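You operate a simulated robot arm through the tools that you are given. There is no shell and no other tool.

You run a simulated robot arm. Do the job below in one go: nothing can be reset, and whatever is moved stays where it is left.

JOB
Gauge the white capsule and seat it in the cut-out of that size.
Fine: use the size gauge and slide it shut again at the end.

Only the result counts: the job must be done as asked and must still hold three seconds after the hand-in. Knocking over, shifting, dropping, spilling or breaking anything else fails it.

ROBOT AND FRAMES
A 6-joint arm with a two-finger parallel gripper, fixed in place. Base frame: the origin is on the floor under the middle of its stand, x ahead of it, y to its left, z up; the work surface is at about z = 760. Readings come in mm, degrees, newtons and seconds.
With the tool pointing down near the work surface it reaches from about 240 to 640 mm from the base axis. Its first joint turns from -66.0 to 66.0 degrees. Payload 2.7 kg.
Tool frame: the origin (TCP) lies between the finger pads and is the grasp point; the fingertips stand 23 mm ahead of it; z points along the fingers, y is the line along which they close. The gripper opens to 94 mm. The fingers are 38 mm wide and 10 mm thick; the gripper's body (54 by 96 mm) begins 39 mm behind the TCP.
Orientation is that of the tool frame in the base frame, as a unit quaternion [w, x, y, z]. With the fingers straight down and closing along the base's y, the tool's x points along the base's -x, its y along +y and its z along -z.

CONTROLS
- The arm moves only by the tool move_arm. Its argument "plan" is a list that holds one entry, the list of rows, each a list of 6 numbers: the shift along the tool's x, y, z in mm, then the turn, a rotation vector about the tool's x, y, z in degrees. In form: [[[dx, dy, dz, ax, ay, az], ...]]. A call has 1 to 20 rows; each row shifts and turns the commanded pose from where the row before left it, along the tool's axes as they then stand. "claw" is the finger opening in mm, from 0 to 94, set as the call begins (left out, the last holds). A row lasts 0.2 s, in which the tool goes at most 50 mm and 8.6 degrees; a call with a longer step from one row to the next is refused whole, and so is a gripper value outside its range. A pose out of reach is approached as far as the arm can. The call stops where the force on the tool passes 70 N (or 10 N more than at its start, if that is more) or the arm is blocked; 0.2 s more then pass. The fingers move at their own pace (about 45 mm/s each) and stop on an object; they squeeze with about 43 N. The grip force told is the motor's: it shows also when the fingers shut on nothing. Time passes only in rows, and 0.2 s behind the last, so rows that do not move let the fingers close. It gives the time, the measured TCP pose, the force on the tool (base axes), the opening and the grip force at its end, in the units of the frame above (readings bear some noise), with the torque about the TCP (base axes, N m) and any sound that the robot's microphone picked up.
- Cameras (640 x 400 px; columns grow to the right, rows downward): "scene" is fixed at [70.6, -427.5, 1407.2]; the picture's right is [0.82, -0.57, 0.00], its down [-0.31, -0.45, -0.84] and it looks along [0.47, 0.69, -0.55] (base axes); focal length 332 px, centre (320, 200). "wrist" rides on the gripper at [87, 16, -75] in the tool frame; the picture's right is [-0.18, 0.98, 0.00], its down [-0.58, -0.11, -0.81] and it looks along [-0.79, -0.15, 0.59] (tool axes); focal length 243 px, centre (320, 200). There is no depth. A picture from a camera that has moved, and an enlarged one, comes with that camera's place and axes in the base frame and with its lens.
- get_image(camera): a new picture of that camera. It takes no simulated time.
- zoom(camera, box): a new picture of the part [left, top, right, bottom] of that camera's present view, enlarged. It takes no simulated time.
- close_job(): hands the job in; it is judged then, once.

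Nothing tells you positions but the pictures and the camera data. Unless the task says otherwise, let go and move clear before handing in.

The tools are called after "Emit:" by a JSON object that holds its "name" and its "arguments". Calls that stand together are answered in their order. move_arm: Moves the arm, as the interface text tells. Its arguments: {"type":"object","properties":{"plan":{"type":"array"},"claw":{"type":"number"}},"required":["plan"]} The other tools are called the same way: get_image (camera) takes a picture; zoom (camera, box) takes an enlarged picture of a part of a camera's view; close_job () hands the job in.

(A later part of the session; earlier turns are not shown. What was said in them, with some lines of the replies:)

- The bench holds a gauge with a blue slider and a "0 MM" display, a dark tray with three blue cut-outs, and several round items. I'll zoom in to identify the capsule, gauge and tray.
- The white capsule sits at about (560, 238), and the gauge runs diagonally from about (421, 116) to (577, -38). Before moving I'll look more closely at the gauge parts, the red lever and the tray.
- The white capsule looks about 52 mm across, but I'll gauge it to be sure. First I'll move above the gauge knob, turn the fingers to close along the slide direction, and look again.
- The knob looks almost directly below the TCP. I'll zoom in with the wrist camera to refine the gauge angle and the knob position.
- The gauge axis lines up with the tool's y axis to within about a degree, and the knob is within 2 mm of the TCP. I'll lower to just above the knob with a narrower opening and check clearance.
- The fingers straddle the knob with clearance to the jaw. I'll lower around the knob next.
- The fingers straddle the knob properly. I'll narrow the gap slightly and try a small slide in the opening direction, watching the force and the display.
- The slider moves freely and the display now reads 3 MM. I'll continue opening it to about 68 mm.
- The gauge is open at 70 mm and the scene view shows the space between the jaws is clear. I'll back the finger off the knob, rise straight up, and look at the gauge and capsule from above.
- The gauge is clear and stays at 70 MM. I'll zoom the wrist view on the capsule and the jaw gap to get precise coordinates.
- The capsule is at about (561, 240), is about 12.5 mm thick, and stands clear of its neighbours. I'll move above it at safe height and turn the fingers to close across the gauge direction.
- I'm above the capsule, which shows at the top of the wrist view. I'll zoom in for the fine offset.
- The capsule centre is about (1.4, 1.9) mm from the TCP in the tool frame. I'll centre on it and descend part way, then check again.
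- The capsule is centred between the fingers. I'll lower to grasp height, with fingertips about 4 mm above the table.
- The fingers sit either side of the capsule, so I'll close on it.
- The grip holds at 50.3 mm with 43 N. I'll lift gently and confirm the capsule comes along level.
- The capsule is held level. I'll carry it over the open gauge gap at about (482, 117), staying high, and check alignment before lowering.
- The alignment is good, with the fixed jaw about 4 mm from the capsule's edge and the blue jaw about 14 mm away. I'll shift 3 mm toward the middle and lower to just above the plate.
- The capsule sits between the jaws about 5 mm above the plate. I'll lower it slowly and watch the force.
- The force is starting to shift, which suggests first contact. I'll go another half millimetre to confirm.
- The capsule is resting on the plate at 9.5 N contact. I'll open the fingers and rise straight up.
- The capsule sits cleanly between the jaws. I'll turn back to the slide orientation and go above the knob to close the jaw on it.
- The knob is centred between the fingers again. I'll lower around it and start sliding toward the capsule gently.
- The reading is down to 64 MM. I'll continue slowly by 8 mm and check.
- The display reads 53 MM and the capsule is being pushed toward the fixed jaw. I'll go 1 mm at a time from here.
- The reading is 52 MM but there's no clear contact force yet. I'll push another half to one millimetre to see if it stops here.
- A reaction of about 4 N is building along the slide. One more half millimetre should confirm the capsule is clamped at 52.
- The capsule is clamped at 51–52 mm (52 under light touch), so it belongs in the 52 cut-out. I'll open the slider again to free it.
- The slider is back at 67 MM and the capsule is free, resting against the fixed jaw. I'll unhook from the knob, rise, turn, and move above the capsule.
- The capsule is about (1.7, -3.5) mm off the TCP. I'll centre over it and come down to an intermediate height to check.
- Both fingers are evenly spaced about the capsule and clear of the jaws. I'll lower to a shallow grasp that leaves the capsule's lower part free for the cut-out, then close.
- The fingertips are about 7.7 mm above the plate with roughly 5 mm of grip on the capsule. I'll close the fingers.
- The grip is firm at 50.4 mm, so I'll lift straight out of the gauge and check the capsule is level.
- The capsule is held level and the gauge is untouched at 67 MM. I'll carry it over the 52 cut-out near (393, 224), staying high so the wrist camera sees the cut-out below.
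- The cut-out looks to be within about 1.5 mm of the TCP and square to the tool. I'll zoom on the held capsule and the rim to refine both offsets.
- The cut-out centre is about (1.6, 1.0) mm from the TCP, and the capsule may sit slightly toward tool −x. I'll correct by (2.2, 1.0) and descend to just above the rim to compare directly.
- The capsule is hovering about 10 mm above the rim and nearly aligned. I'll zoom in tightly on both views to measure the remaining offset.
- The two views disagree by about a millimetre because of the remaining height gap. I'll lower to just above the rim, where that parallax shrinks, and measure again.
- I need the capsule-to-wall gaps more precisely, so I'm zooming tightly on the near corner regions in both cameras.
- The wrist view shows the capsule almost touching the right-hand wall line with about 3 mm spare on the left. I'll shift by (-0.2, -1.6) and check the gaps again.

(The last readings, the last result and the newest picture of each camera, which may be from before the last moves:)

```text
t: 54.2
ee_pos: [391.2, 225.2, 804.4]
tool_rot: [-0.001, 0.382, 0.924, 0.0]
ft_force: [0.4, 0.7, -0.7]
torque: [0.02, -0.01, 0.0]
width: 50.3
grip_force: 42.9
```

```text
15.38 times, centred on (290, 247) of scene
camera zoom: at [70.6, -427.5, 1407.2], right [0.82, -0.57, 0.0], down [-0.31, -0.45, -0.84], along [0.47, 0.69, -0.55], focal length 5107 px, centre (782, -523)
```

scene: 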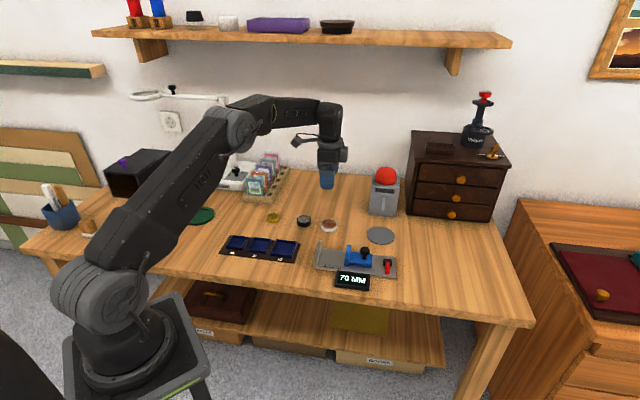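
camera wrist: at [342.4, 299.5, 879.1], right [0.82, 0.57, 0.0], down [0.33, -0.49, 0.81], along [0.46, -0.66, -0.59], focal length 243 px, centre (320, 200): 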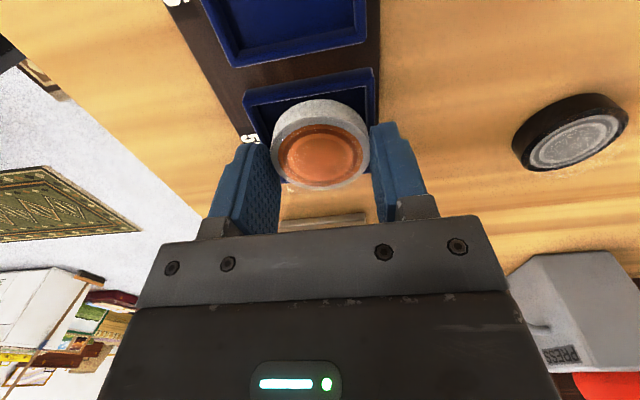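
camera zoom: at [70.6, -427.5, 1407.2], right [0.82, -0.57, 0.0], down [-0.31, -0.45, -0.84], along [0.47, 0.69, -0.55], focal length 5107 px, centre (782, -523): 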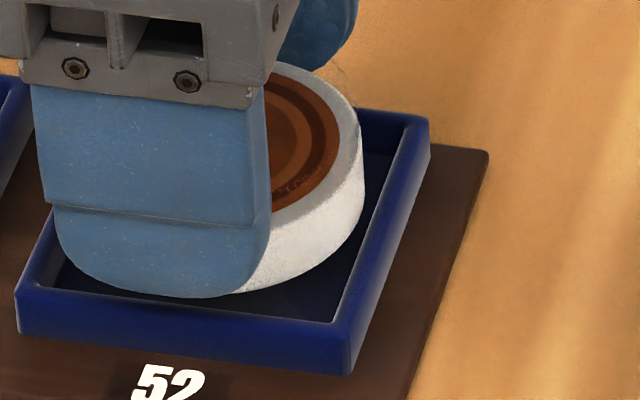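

The capsule now looks centred to within about 0.3 mm in both directions. I'll lower it gently into the cut-out while watching the force.

Emit:
{"name": "move_arm", "arguments": {"plan": [[[0, 0, 1, 0, 0, 0], [0, 0, 1, 0, 0, 0], [0, 0, 1, 0, 0, 0], [0, 0, 0, 0, 0, 0]]]}}

Emit:
{"name": "zoom", "arguments": {"camera": "scene", "box": [275, 234, 305, 260]}}

Emit:
{"name": "zoom", "arguments": {"camera": "wrist", "box": [250, 80, 390, 170]}}

```text
t: 55.2
ee_pos: [390.6, 225.7, 800.8]
tool_rot: [0.001, 0.381, 0.924, 0.001]
ft_force: [-0.6, -0.2, 0.3]
torque: [-0.01, -0.02, -0.06]
width: 50.5
grip_force: 43.3
```

```text
15.38 times, centred on (290, 247) of scene
camera zoom: at [70.6, -427.5, 1407.2], right [0.82, -0.57, 0.0], down [-0.31, -0.45, -0.84], along [0.47, 0.69, -0.55], focal length 5107 px, centre (782, -523)
```

zoom: 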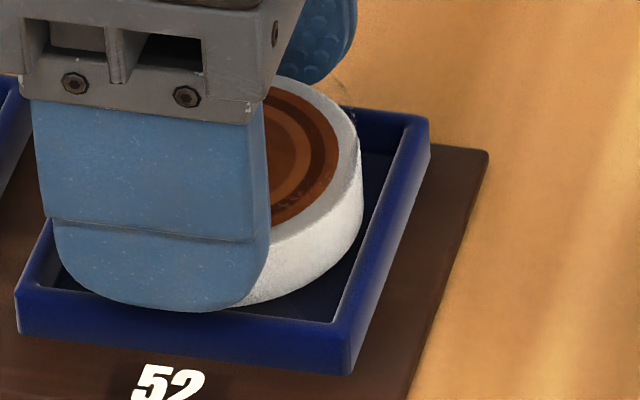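

```text
4.44 times, centred on (320, 125) of wrist
camera zoom: at [341.3, 298.3, 875.8], right [0.82, 0.57, 0.0], down [0.33, -0.49, 0.81], along [0.46, -0.66, -0.59], focal length 1078 px, centre (320, 533)
```

zoom: 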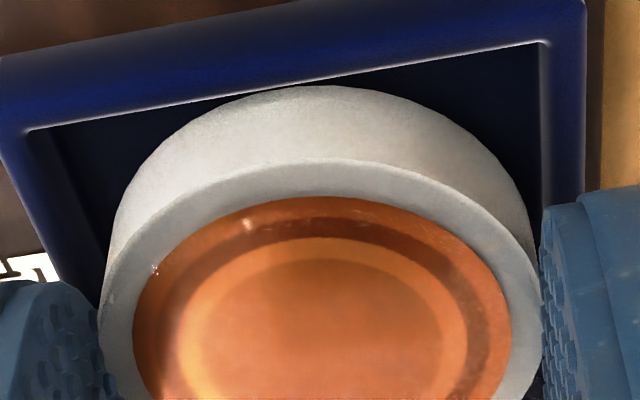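

There's no contact force and the capsule edge is inside the rim on all visible sides. I'll continue down slowly.

Emit:
{"name": "move_arm", "arguments": {"plan": [[[-0.2, 0, 1, 0, 0, 0], [0, 0, 1, 0, 0, 0], [0, 0, 0, 0, 0, 0]]]}}

Emit:
{"name": "zoom", "arguments": {"camera": "scene", "box": [275, 234, 305, 260]}}

Emit:
{"name": "zoom", "arguments": {"camera": "wrist", "box": [250, 80, 390, 170]}}

```text
t: 56.0
ee_pos: [391.0, 224.6, 800.7]
tool_rot: [0.0, 0.382, 0.924, 0.001]
ft_force: [-0.3, -0.3, 0.8]
torque: [-0.08, 0.02, 0.0]
width: 50.6
grip_force: 42.7
```

```text
15.38 times, centred on (290, 247) of scene
camera zoom: at [70.6, -427.5, 1407.2], right [0.82, -0.57, 0.0], down [-0.31, -0.45, -0.84], along [0.47, 0.69, -0.55], focal length 5107 px, centre (782, -523)
```

zoom: 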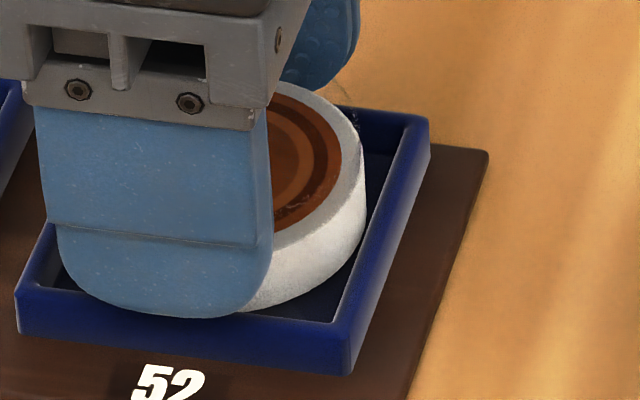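

```text
4.44 times, centred on (320, 125) of wrist
camera zoom: at [341.8, 298.1, 874.2], right [0.82, 0.57, 0.0], down [0.33, -0.49, 0.81], along [0.46, -0.66, -0.59], focal length 1078 px, centre (320, 533)
```

zoom: 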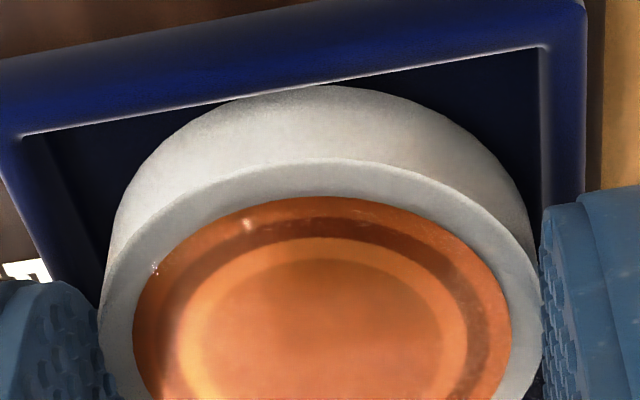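

It's still free of contact force, and the bottom edge is now level with the rim line. I'll go further in small steps.

Emit:
{"name": "move_arm", "arguments": {"plan": [[[0, 0, 1, 0, 0, 0], [0, 0, 0, 0, 0, 0]]]}}

Emit:
{"name": "zoom", "arguments": {"camera": "wrist", "box": [250, 80, 390, 170]}}

```text
t: 56.6
ee_pos: [391.2, 225.4, 798.1]
tool_rot: [0.0, 0.382, 0.924, 0.001]
ft_force: [0.6, -0.4, -1.4]
torque: [0.02, 0.0, -0.01]
width: 50.5
grip_force: 43.3
```

```text
4.44 times, centred on (320, 125) of wrist
camera zoom: at [341.6, 298.1, 873.0], right [0.82, 0.57, 0.0], down [0.33, -0.49, 0.81], along [0.46, -0.66, -0.59], focal length 1078 px, centre (320, 533)
```

zoom: 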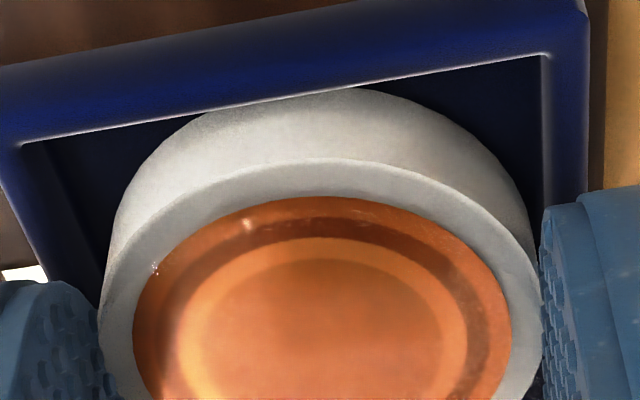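

The rim now hides the capsule's bottom edge and there's no force, so it's entering the cut-out. I'll continue in 1 mm steps.

Emit:
{"name": "move_arm", "arguments": {"plan": [[[0, 0, 1, 0, 0, 0], [0, 0, 0, 0, 0, 0]]]}}

Emit:
{"name": "move_arm", "arguments": {"plan": [[[0, 0, 0.7, 0, 0, 0], [0, 0, 0, 0, 0, 0]]]}}

Emit:
{"name": "zoom", "arguments": {"camera": "wrist", "box": [250, 80, 390, 170]}}

Emit:
{"name": "zoom", "arguments": {"camera": "scene", "box": [265, 234, 305, 260]}}

```text
t: 57.2
ee_pos: [391.9, 224.3, 797.5]
tool_rot: [0.001, 0.382, 0.924, 0.0]
ft_force: [-0.5, 0.2, -0.4]
torque: [0.02, 0.0, 0.01]
width: 50.5
grip_force: 43.4
```

```text
t: 57.8
ee_pos: [391.8, 225.6, 797.2]
tool_rot: [0.001, 0.382, 0.924, 0.001]
ft_force: [-1.2, -1.2, 5.8]
torque: [-0.09, 0.18, 0.0]
width: 50.5
grip_force: 42.8
```

```text
4.44 times, centred on (320, 125) of wrist
camera zoom: at [341.7, 298.2, 871.6], right [0.82, 0.57, 0.0], down [0.33, -0.49, 0.81], along [0.46, -0.66, -0.59], focal length 1078 px, centre (320, 533)
```

zoom: 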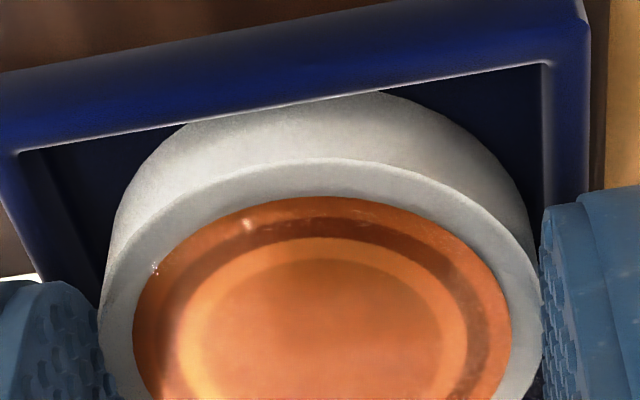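

```text
15.38 times, centred on (285, 247) of scene
camera zoom: at [70.5, -427.6, 1407.2], right [0.82, -0.57, 0.0], down [-0.31, -0.45, -0.84], along [0.47, 0.69, -0.55], focal length 5107 px, centre (858, -523)
```

zoom: 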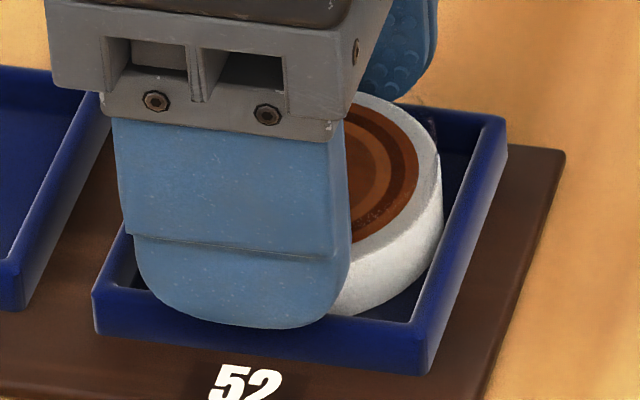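

Contact is 5.8 N with the capsule bottom about 5.6 mm below the rim, so it's resting on the cut-out floor. I'll release and back straight up.

Emit:
{"name": "move_arm", "arguments": {"plan": [[[0, 0, -0.3, 0, 0, 0], [0, 0, 0, 0, 0, 0], [0, 0, 0, 0, 0, 0], [0, 0, -5, 0, 0, 0], [0, 0, -15, 0, 0, 0], [0, 0, -30, 0, 0, 0], [0, 0, -40, 0, 0, 0], [0, 0, -40, 0, 0, 0], [0, 0, 0, 0, 0, 0]]], "claw": 64}}

Emit:
{"name": "zoom", "arguments": {"camera": "scene", "box": [260, 224, 320, 268]}}

Emit:
{"name": "zoom", "arguments": {"camera": "wrist", "box": [250, 0, 390, 90]}}

Emit:
{"name": "get_image", "arguments": {"camera": "wrist"}}

```text
t: 59.8
ee_pos: [390.1, 222.7, 927.6]
tool_rot: [0.0, 0.382, 0.924, 0.001]
ft_force: [-0.3, 0.7, 0.4]
torque: [0.02, -0.02, 0.0]
width: 64.1
grip_force: 0.0
```

```text
9.09 times, centred on (290, 246) of scene
camera zoom: at [70.6, -427.5, 1407.2], right [0.82, -0.57, 0.0], down [-0.31, -0.45, -0.84], along [0.47, 0.69, -0.55], focal length 3018 px, centre (593, -218)
```

zoom: 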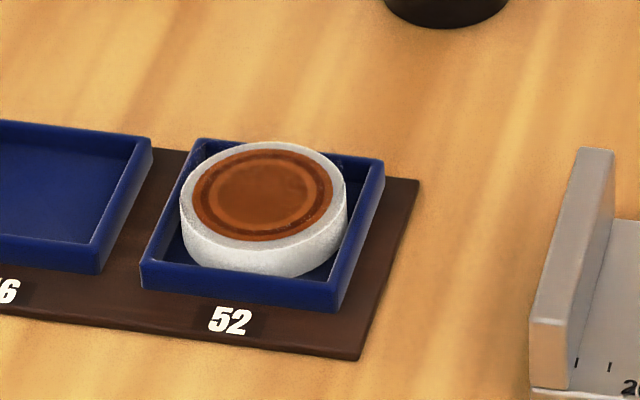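

```text
4.44 times, centred on (320, 45) of wrist
camera zoom: at [341.2, 297.7, 1002.5], right [0.82, 0.57, 0.0], down [0.33, -0.49, 0.81], along [0.46, -0.66, -0.59], focal length 1078 px, centre (320, 889)
```

zoom: 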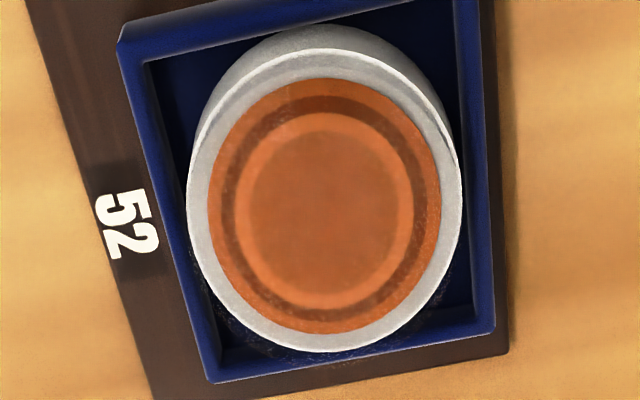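

```text
taken
camera wrist: at [341.2, 297.7, 1002.5], right [0.82, 0.57, 0.0], down [0.33, -0.49, 0.81], along [0.46, -0.66, -0.59], focal length 243 px, centre (320, 200)
```

wrist: 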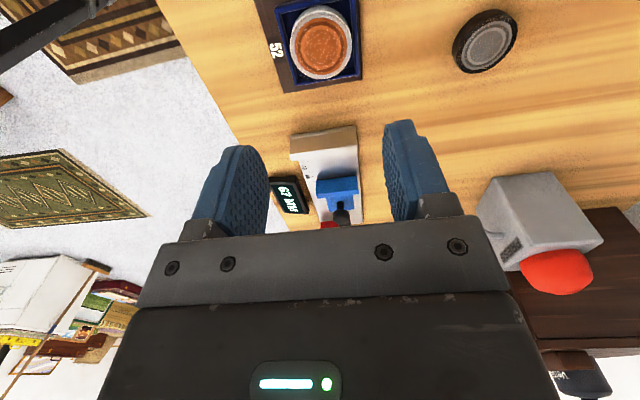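

The capsule sits level inside the 52 frame. I'll zoom in to confirm it rests flat on the floor.

Emit:
{"name": "zoom", "arguments": {"camera": "scene", "box": [270, 232, 302, 258]}}

Emit:
{"name": "zoom", "arguments": {"camera": "wrist", "box": [275, 45, 375, 95]}}

```text
15.38 times, centred on (286, 245) of scene
camera zoom: at [70.6, -427.5, 1407.2], right [0.82, -0.57, 0.0], down [-0.31, -0.45, -0.84], along [0.47, 0.69, -0.55], focal length 5107 px, centre (843, -492)
```

zoom: 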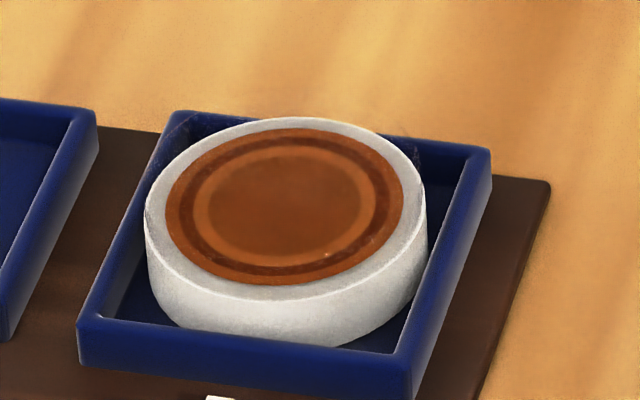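

```text
6.40 times, centred on (325, 70) of wrist
camera zoom: at [341.2, 297.7, 1002.5], right [0.82, 0.57, 0.0], down [0.33, -0.49, 0.81], along [0.46, -0.66, -0.59], focal length 1553 px, centre (288, 1032)
```

zoom: 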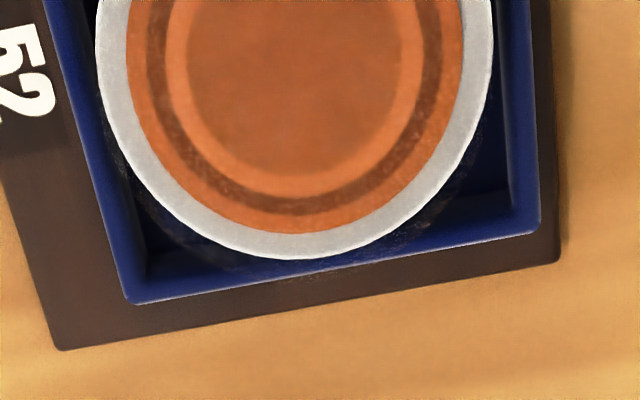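

The capsule is seated flat in the 52 cut-out. I'll return to the gauge, go above the knob and turn to the slide orientation to shut the gauge.

Emit:
{"name": "move_arm", "arguments": {"plan": [[[-37.8, -1.57, 0, 0, 0, 0], [-37.8, -1.57, 0, 0, 0, 0], [-37.8, -1.57, 0, 0, 0, 0], [-37.8, -1.57, 0, 0, 0, 0], [-37.8, -1.57, 0, 0, 0, 0], [-37.8, -1.57, 0, 0, 0, 0], [0, 0, 0, 0, 0, -7.5], [0, 0, 0, 0, 0, -7.5], [0, 0, 0, 0, 0, -7.5], [0, 0, 0, 0, 0, -7.5], [0, 0, 0, 0, 0, -7.5], [0, 0, 0, 0, 0, -7.5], [0, 0, 0, 0, 0, -7.5], [0, 0, 0, 0, 0, -7.5], [0, 0, 0, 0, 0, -7.5], [0, 0, 0, 0, 0, -7.5], [0, 0, 0, 0, 0, -7.5], [0, 0, 0, 0, 0, -7.5], [0, 0, 0, 0, 0, 0]]], "claw": 42}}

Emit:
{"name": "get_image", "arguments": {"camera": "wrist"}}

Emit:
{"name": "get_image", "arguments": {"camera": "scene"}}

```text
t: 63.8
ee_pos: [545.3, 57.5, 927.1]
tool_rot: [0.001, -0.384, 0.923, 0.0]
ft_force: [0.1, 0.0, -0.3]
torque: [-0.01, 0.05, 0.02]
width: 41.8
grip_force: 0.0
```

```text
taken
camera wrist: at [472.5, 8.8, 1001.5], right [-0.57, 0.82, 0.0], down [0.49, 0.34, 0.81], along [0.67, 0.46, -0.59], focal length 243 px, centre (320, 200)
```

wrist: 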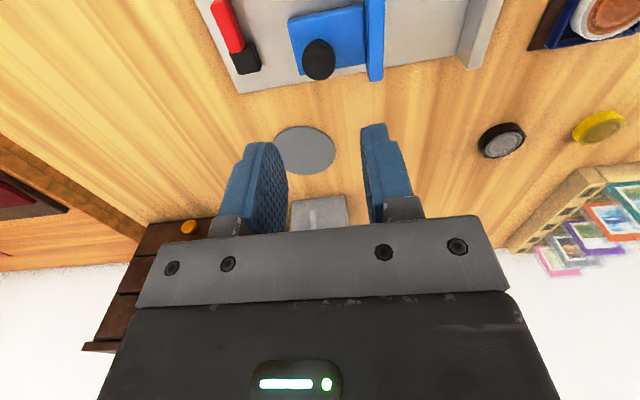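

```text
taken
```

scene: 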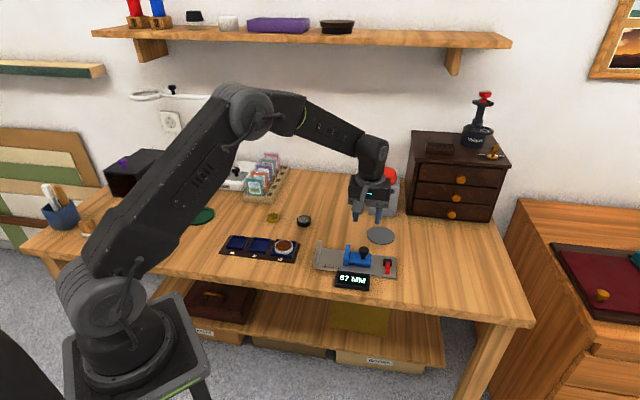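

The knob is again right below the TCP. I'll descend part way, verify, then straddle it.

Emit:
{"name": "move_arm", "arguments": {"plan": [[[0, 0, 26, 0, 0, 0], [0, 0, 26, 0, 0, 0], [0, 0, 26, 0, 0, 0], [0, 0, 0, 0, 0, 0]]]}}

Emit:
{"name": "get_image", "arguments": {"camera": "wrist"}}

Emit:
{"name": "zoom", "arguments": {"camera": "scene", "box": [310, 200, 410, 290]}}

```text
t: 64.8
ee_pos: [545.2, 58.8, 847.7]
tool_rot: [0.001, -0.383, 0.924, 0.0]
ft_force: [-0.9, 0.0, -0.4]
torque: [0.02, 0.05, 0.0]
width: 42.1
grip_force: 0.0
```

```text
taken
camera wrist: at [472.5, 8.6, 923.2], right [-0.57, 0.82, 0.0], down [0.49, 0.33, 0.81], along [0.67, 0.46, -0.59], focal length 243 px, centre (320, 200)
```

wrist: 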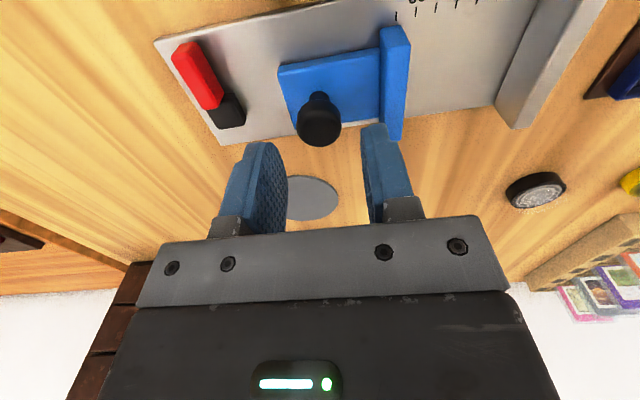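

```text
4.44 times, centred on (360, 245) of scene
camera zoom: at [70.6, -427.5, 1407.2], right [0.82, -0.57, 0.0], down [-0.31, -0.45, -0.84], along [0.47, 0.69, -0.55], focal length 1475 px, centre (142, 0)
```

zoom: 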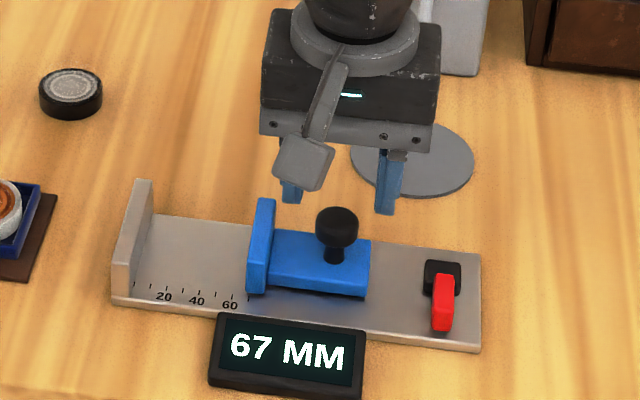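

Good alignment. I'll lower around the knob and slide toward shut.

Emit:
{"name": "move_arm", "arguments": {"plan": [[[0, 0, 16, 0, 0, 0], [0, 0, 15, 0, 0, 0], [0, 0, 10.5, 0, 0, 0], [0, 0, 0, 0, 0, 0]]]}}

Emit:
{"name": "move_arm", "arguments": {"plan": [[[0, 4, 0, 0, 0, 0], [0, 4, 0, 0, 0, 0], [0, 4, 0, 0, 0, 0], [0, 6, 0, 0, 0, 0], [0, 7, 0, 0, 0, 0], [0, 8, 0, 0, 0, 0], [0, 8, 0, 0, 0, 0], [0, 8, 0, 0, 0, 0], [0, 7, 0, 0, 0, 0], [0, 5, 0, 0, 0, 0], [0, 3, 0, 0, 0, 0], [0, 2, 0, 0, 0, 0], [0, 1, 0, 0, 0, 0], [0, 0, 0, 0, 0, 0], [0, 0, 0, 0, 0, 0]]]}}

Emit:
{"name": "zoom", "arguments": {"camera": "scene", "box": [310, 200, 410, 290]}}

```text
t: 65.8
ee_pos: [545.5, 57.5, 807.4]
tool_rot: [0.001, -0.384, 0.924, -0.001]
ft_force: [0.4, -1.1, 0.0]
torque: [0.05, -0.01, 0.01]
width: 42.4
grip_force: 0.0
```

```text
t: 69.0
ee_pos: [498.5, 105.2, 807.3]
tool_rot: [0.001, -0.384, 0.923, 0.0]
ft_force: [1.9, 0.2, -0.1]
torque: [-0.06, -0.06, -0.03]
width: 41.7
grip_force: 0.0
```

```text
4.44 times, centred on (360, 245) of scene
camera zoom: at [70.6, -427.5, 1407.2], right [0.82, -0.57, 0.0], down [-0.31, -0.45, -0.84], along [0.47, 0.69, -0.55], focal length 1475 px, centre (142, 0)
```

zoom: 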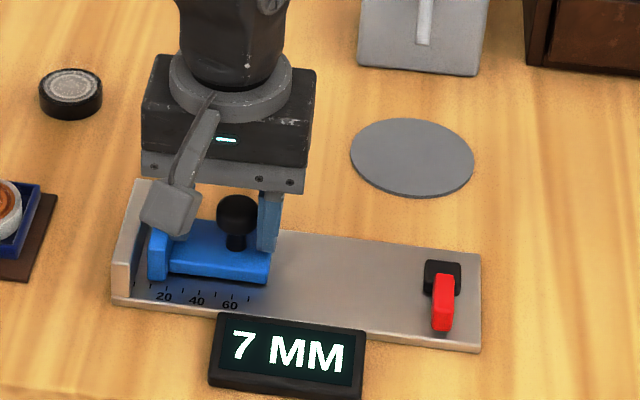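

The reading is down to 7 MM. I'll close the rest slowly while watching the force.

Emit:
{"name": "move_arm", "arguments": {"plan": [[[0, 2, 0, 0, 0, 0], [0, 2, 0, 0, 0, 0], [0, 1.5, 0, 0, 0, 0], [0, 1, 0, 0, 0, 0], [0, 0, 0, 0, 0, 0]]]}}

Emit:
{"name": "zoom", "arguments": {"camera": "scene", "box": [310, 200, 410, 290]}}

```text
t: 70.2
ee_pos: [492.5, 110.7, 807.3]
tool_rot: [0.001, -0.383, 0.924, 0.0]
ft_force: [0.8, 0.7, 0.3]
torque: [0.04, 0.02, -0.04]
width: 41.8
grip_force: 0.0
```

```text
4.44 times, centred on (360, 245) of scene
camera zoom: at [70.6, -427.5, 1407.2], right [0.82, -0.57, 0.0], down [-0.31, -0.45, -0.84], along [0.47, 0.69, -0.55], focal length 1475 px, centre (142, 0)
```

zoom: 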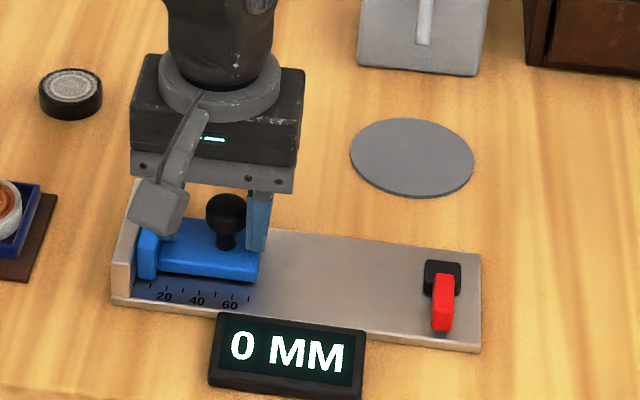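

The display reads 0 MM. I'll press very slightly to make sure it's fully shut.

Emit:
{"name": "move_arm", "arguments": {"plan": [[[0, 0.5, 0, 0, 0, 0], [0, 0, 0, 0, 0, 0]]]}}

Emit:
{"name": "move_arm", "arguments": {"plan": [[[0, 0.4, 0, 0, 0, 0], [0, 0, 0, 0, 0, 0]]]}}

Emit:
{"name": "zoom", "arguments": {"camera": "scene", "box": [310, 230, 370, 285]}}

```text
t: 70.8
ee_pos: [491.4, 110.8, 807.3]
tool_rot: [0.001, -0.384, 0.923, 0.001]
ft_force: [-0.1, -1.1, -0.1]
torque: [-0.01, 0.0, 0.0]
width: 41.7
grip_force: 0.0
```

```text
t: 71.4
ee_pos: [493.1, 111.1, 807.5]
tool_rot: [0.001, -0.383, 0.924, 0.001]
ft_force: [1.9, -1.2, -3.3]
torque: [-0.09, -0.08, -0.05]
width: 41.6
grip_force: 0.0
```

```text
7.27 times, centred on (340, 258) of scene
camera zoom: at [70.7, -427.5, 1407.2], right [0.82, -0.57, 0.0], down [-0.31, -0.45, -0.84], along [0.47, 0.69, -0.55], focal length 2414 px, centre (174, -218)
```

zoom: 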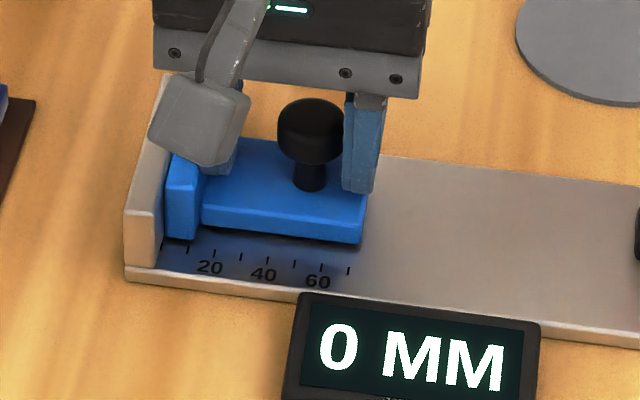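

The gauge is fully shut at 0 MM with a slight reaction force. I'll back off the knob and rise straight up, clear of everything.

Emit:
{"name": "move_arm", "arguments": {"plan": [[[0, -3, 0, 0, 0, 0], [0, -4, 0, 0, 0, 0], [0, 0, 0, 0, 0, 0], [0, 0, -12, 0, 0, 0], [0, 0, -30, 0, 0, 0], [0, 0, -40, 0, 0, 0], [0, 0, -45, 0, 0, 0], [0, 0, -45, 0, 0, 0], [0, 0, 0, 0, 0, 0], [0, 0, 0, 0, 0, 0]]]}}

Emit:
{"name": "get_image", "arguments": {"camera": "scene"}}

Emit:
{"name": "zoom", "arguments": {"camera": "scene", "box": [310, 220, 400, 290]}}

Emit:
{"name": "zoom", "arguments": {"camera": "scene", "box": [215, 205, 325, 270]}}

```text
t: 73.6
ee_pos: [497.2, 106.4, 980.4]
tool_rot: [0.001, -0.383, 0.924, 0.0]
ft_force: [1.1, -0.2, 0.4]
torque: [0.03, 0.01, 0.03]
width: 41.8
grip_force: 0.1
```

```text
taken
```

scene: 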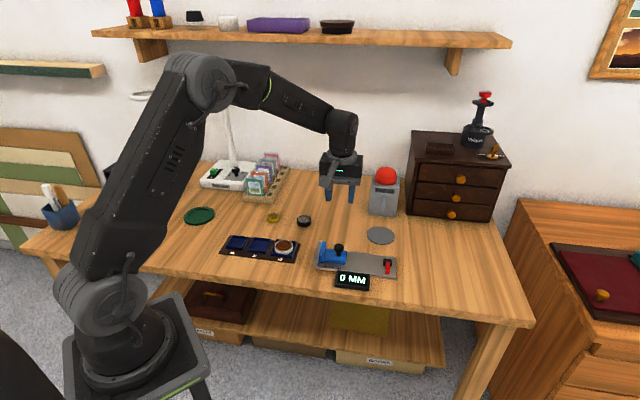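

```text
5.71 times, centred on (355, 255) of scene
camera zoom: at [70.6, -427.5, 1407.2], right [0.82, -0.57, 0.0], down [-0.31, -0.45, -0.84], along [0.47, 0.69, -0.55], focal length 1897 px, centre (120, -114)
```

zoom: 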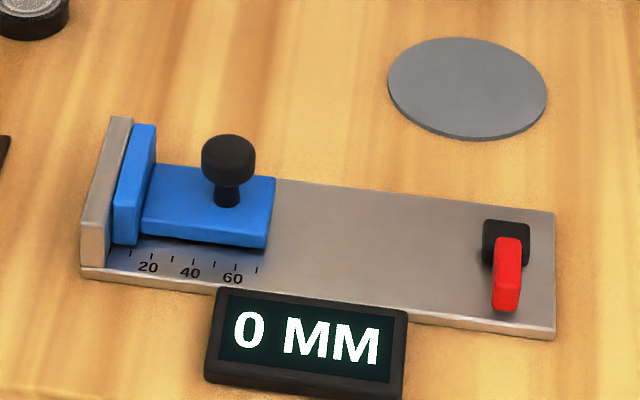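

```text
5.82 times, centred on (270, 238) of scene
camera zoom: at [70.6, -427.5, 1407.2], right [0.82, -0.57, 0.0], down [-0.31, -0.45, -0.84], along [0.47, 0.69, -0.55], focal length 1932 px, centre (611, -18)
```

zoom: 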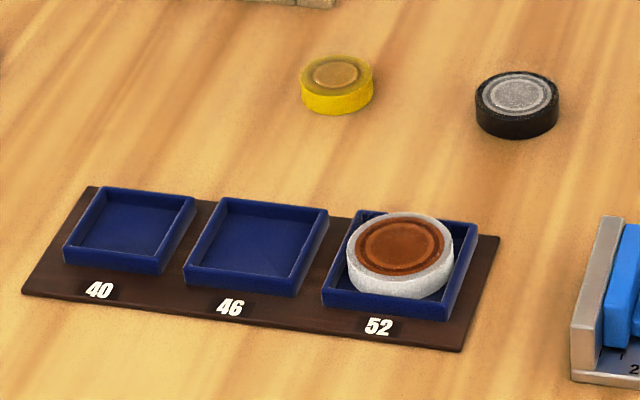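

The gauge is shut and reads 0 MM. The white capsule is seated in the 52 cut-out, the other items are where they were, and the arm is clear, so I'm handing in.

Emit:
{"name": "close_job", "arguments": {}}

```text
The job is handed in.
```

I gauged the white capsule and seated it flat in the 52 cut-out. The gauge is shut again and reads 0 MM.

- **Reading:** the display showed 52 MM when the jaw first touched the capsule and 51 MM when pressed a little harder. That clearly rules out the 40 and 46 cut-outs.
- **Hand-in:** the arm had let go and moved clear. The final pictures show nothing else shifted, and the job was handed in without a verdict shown.
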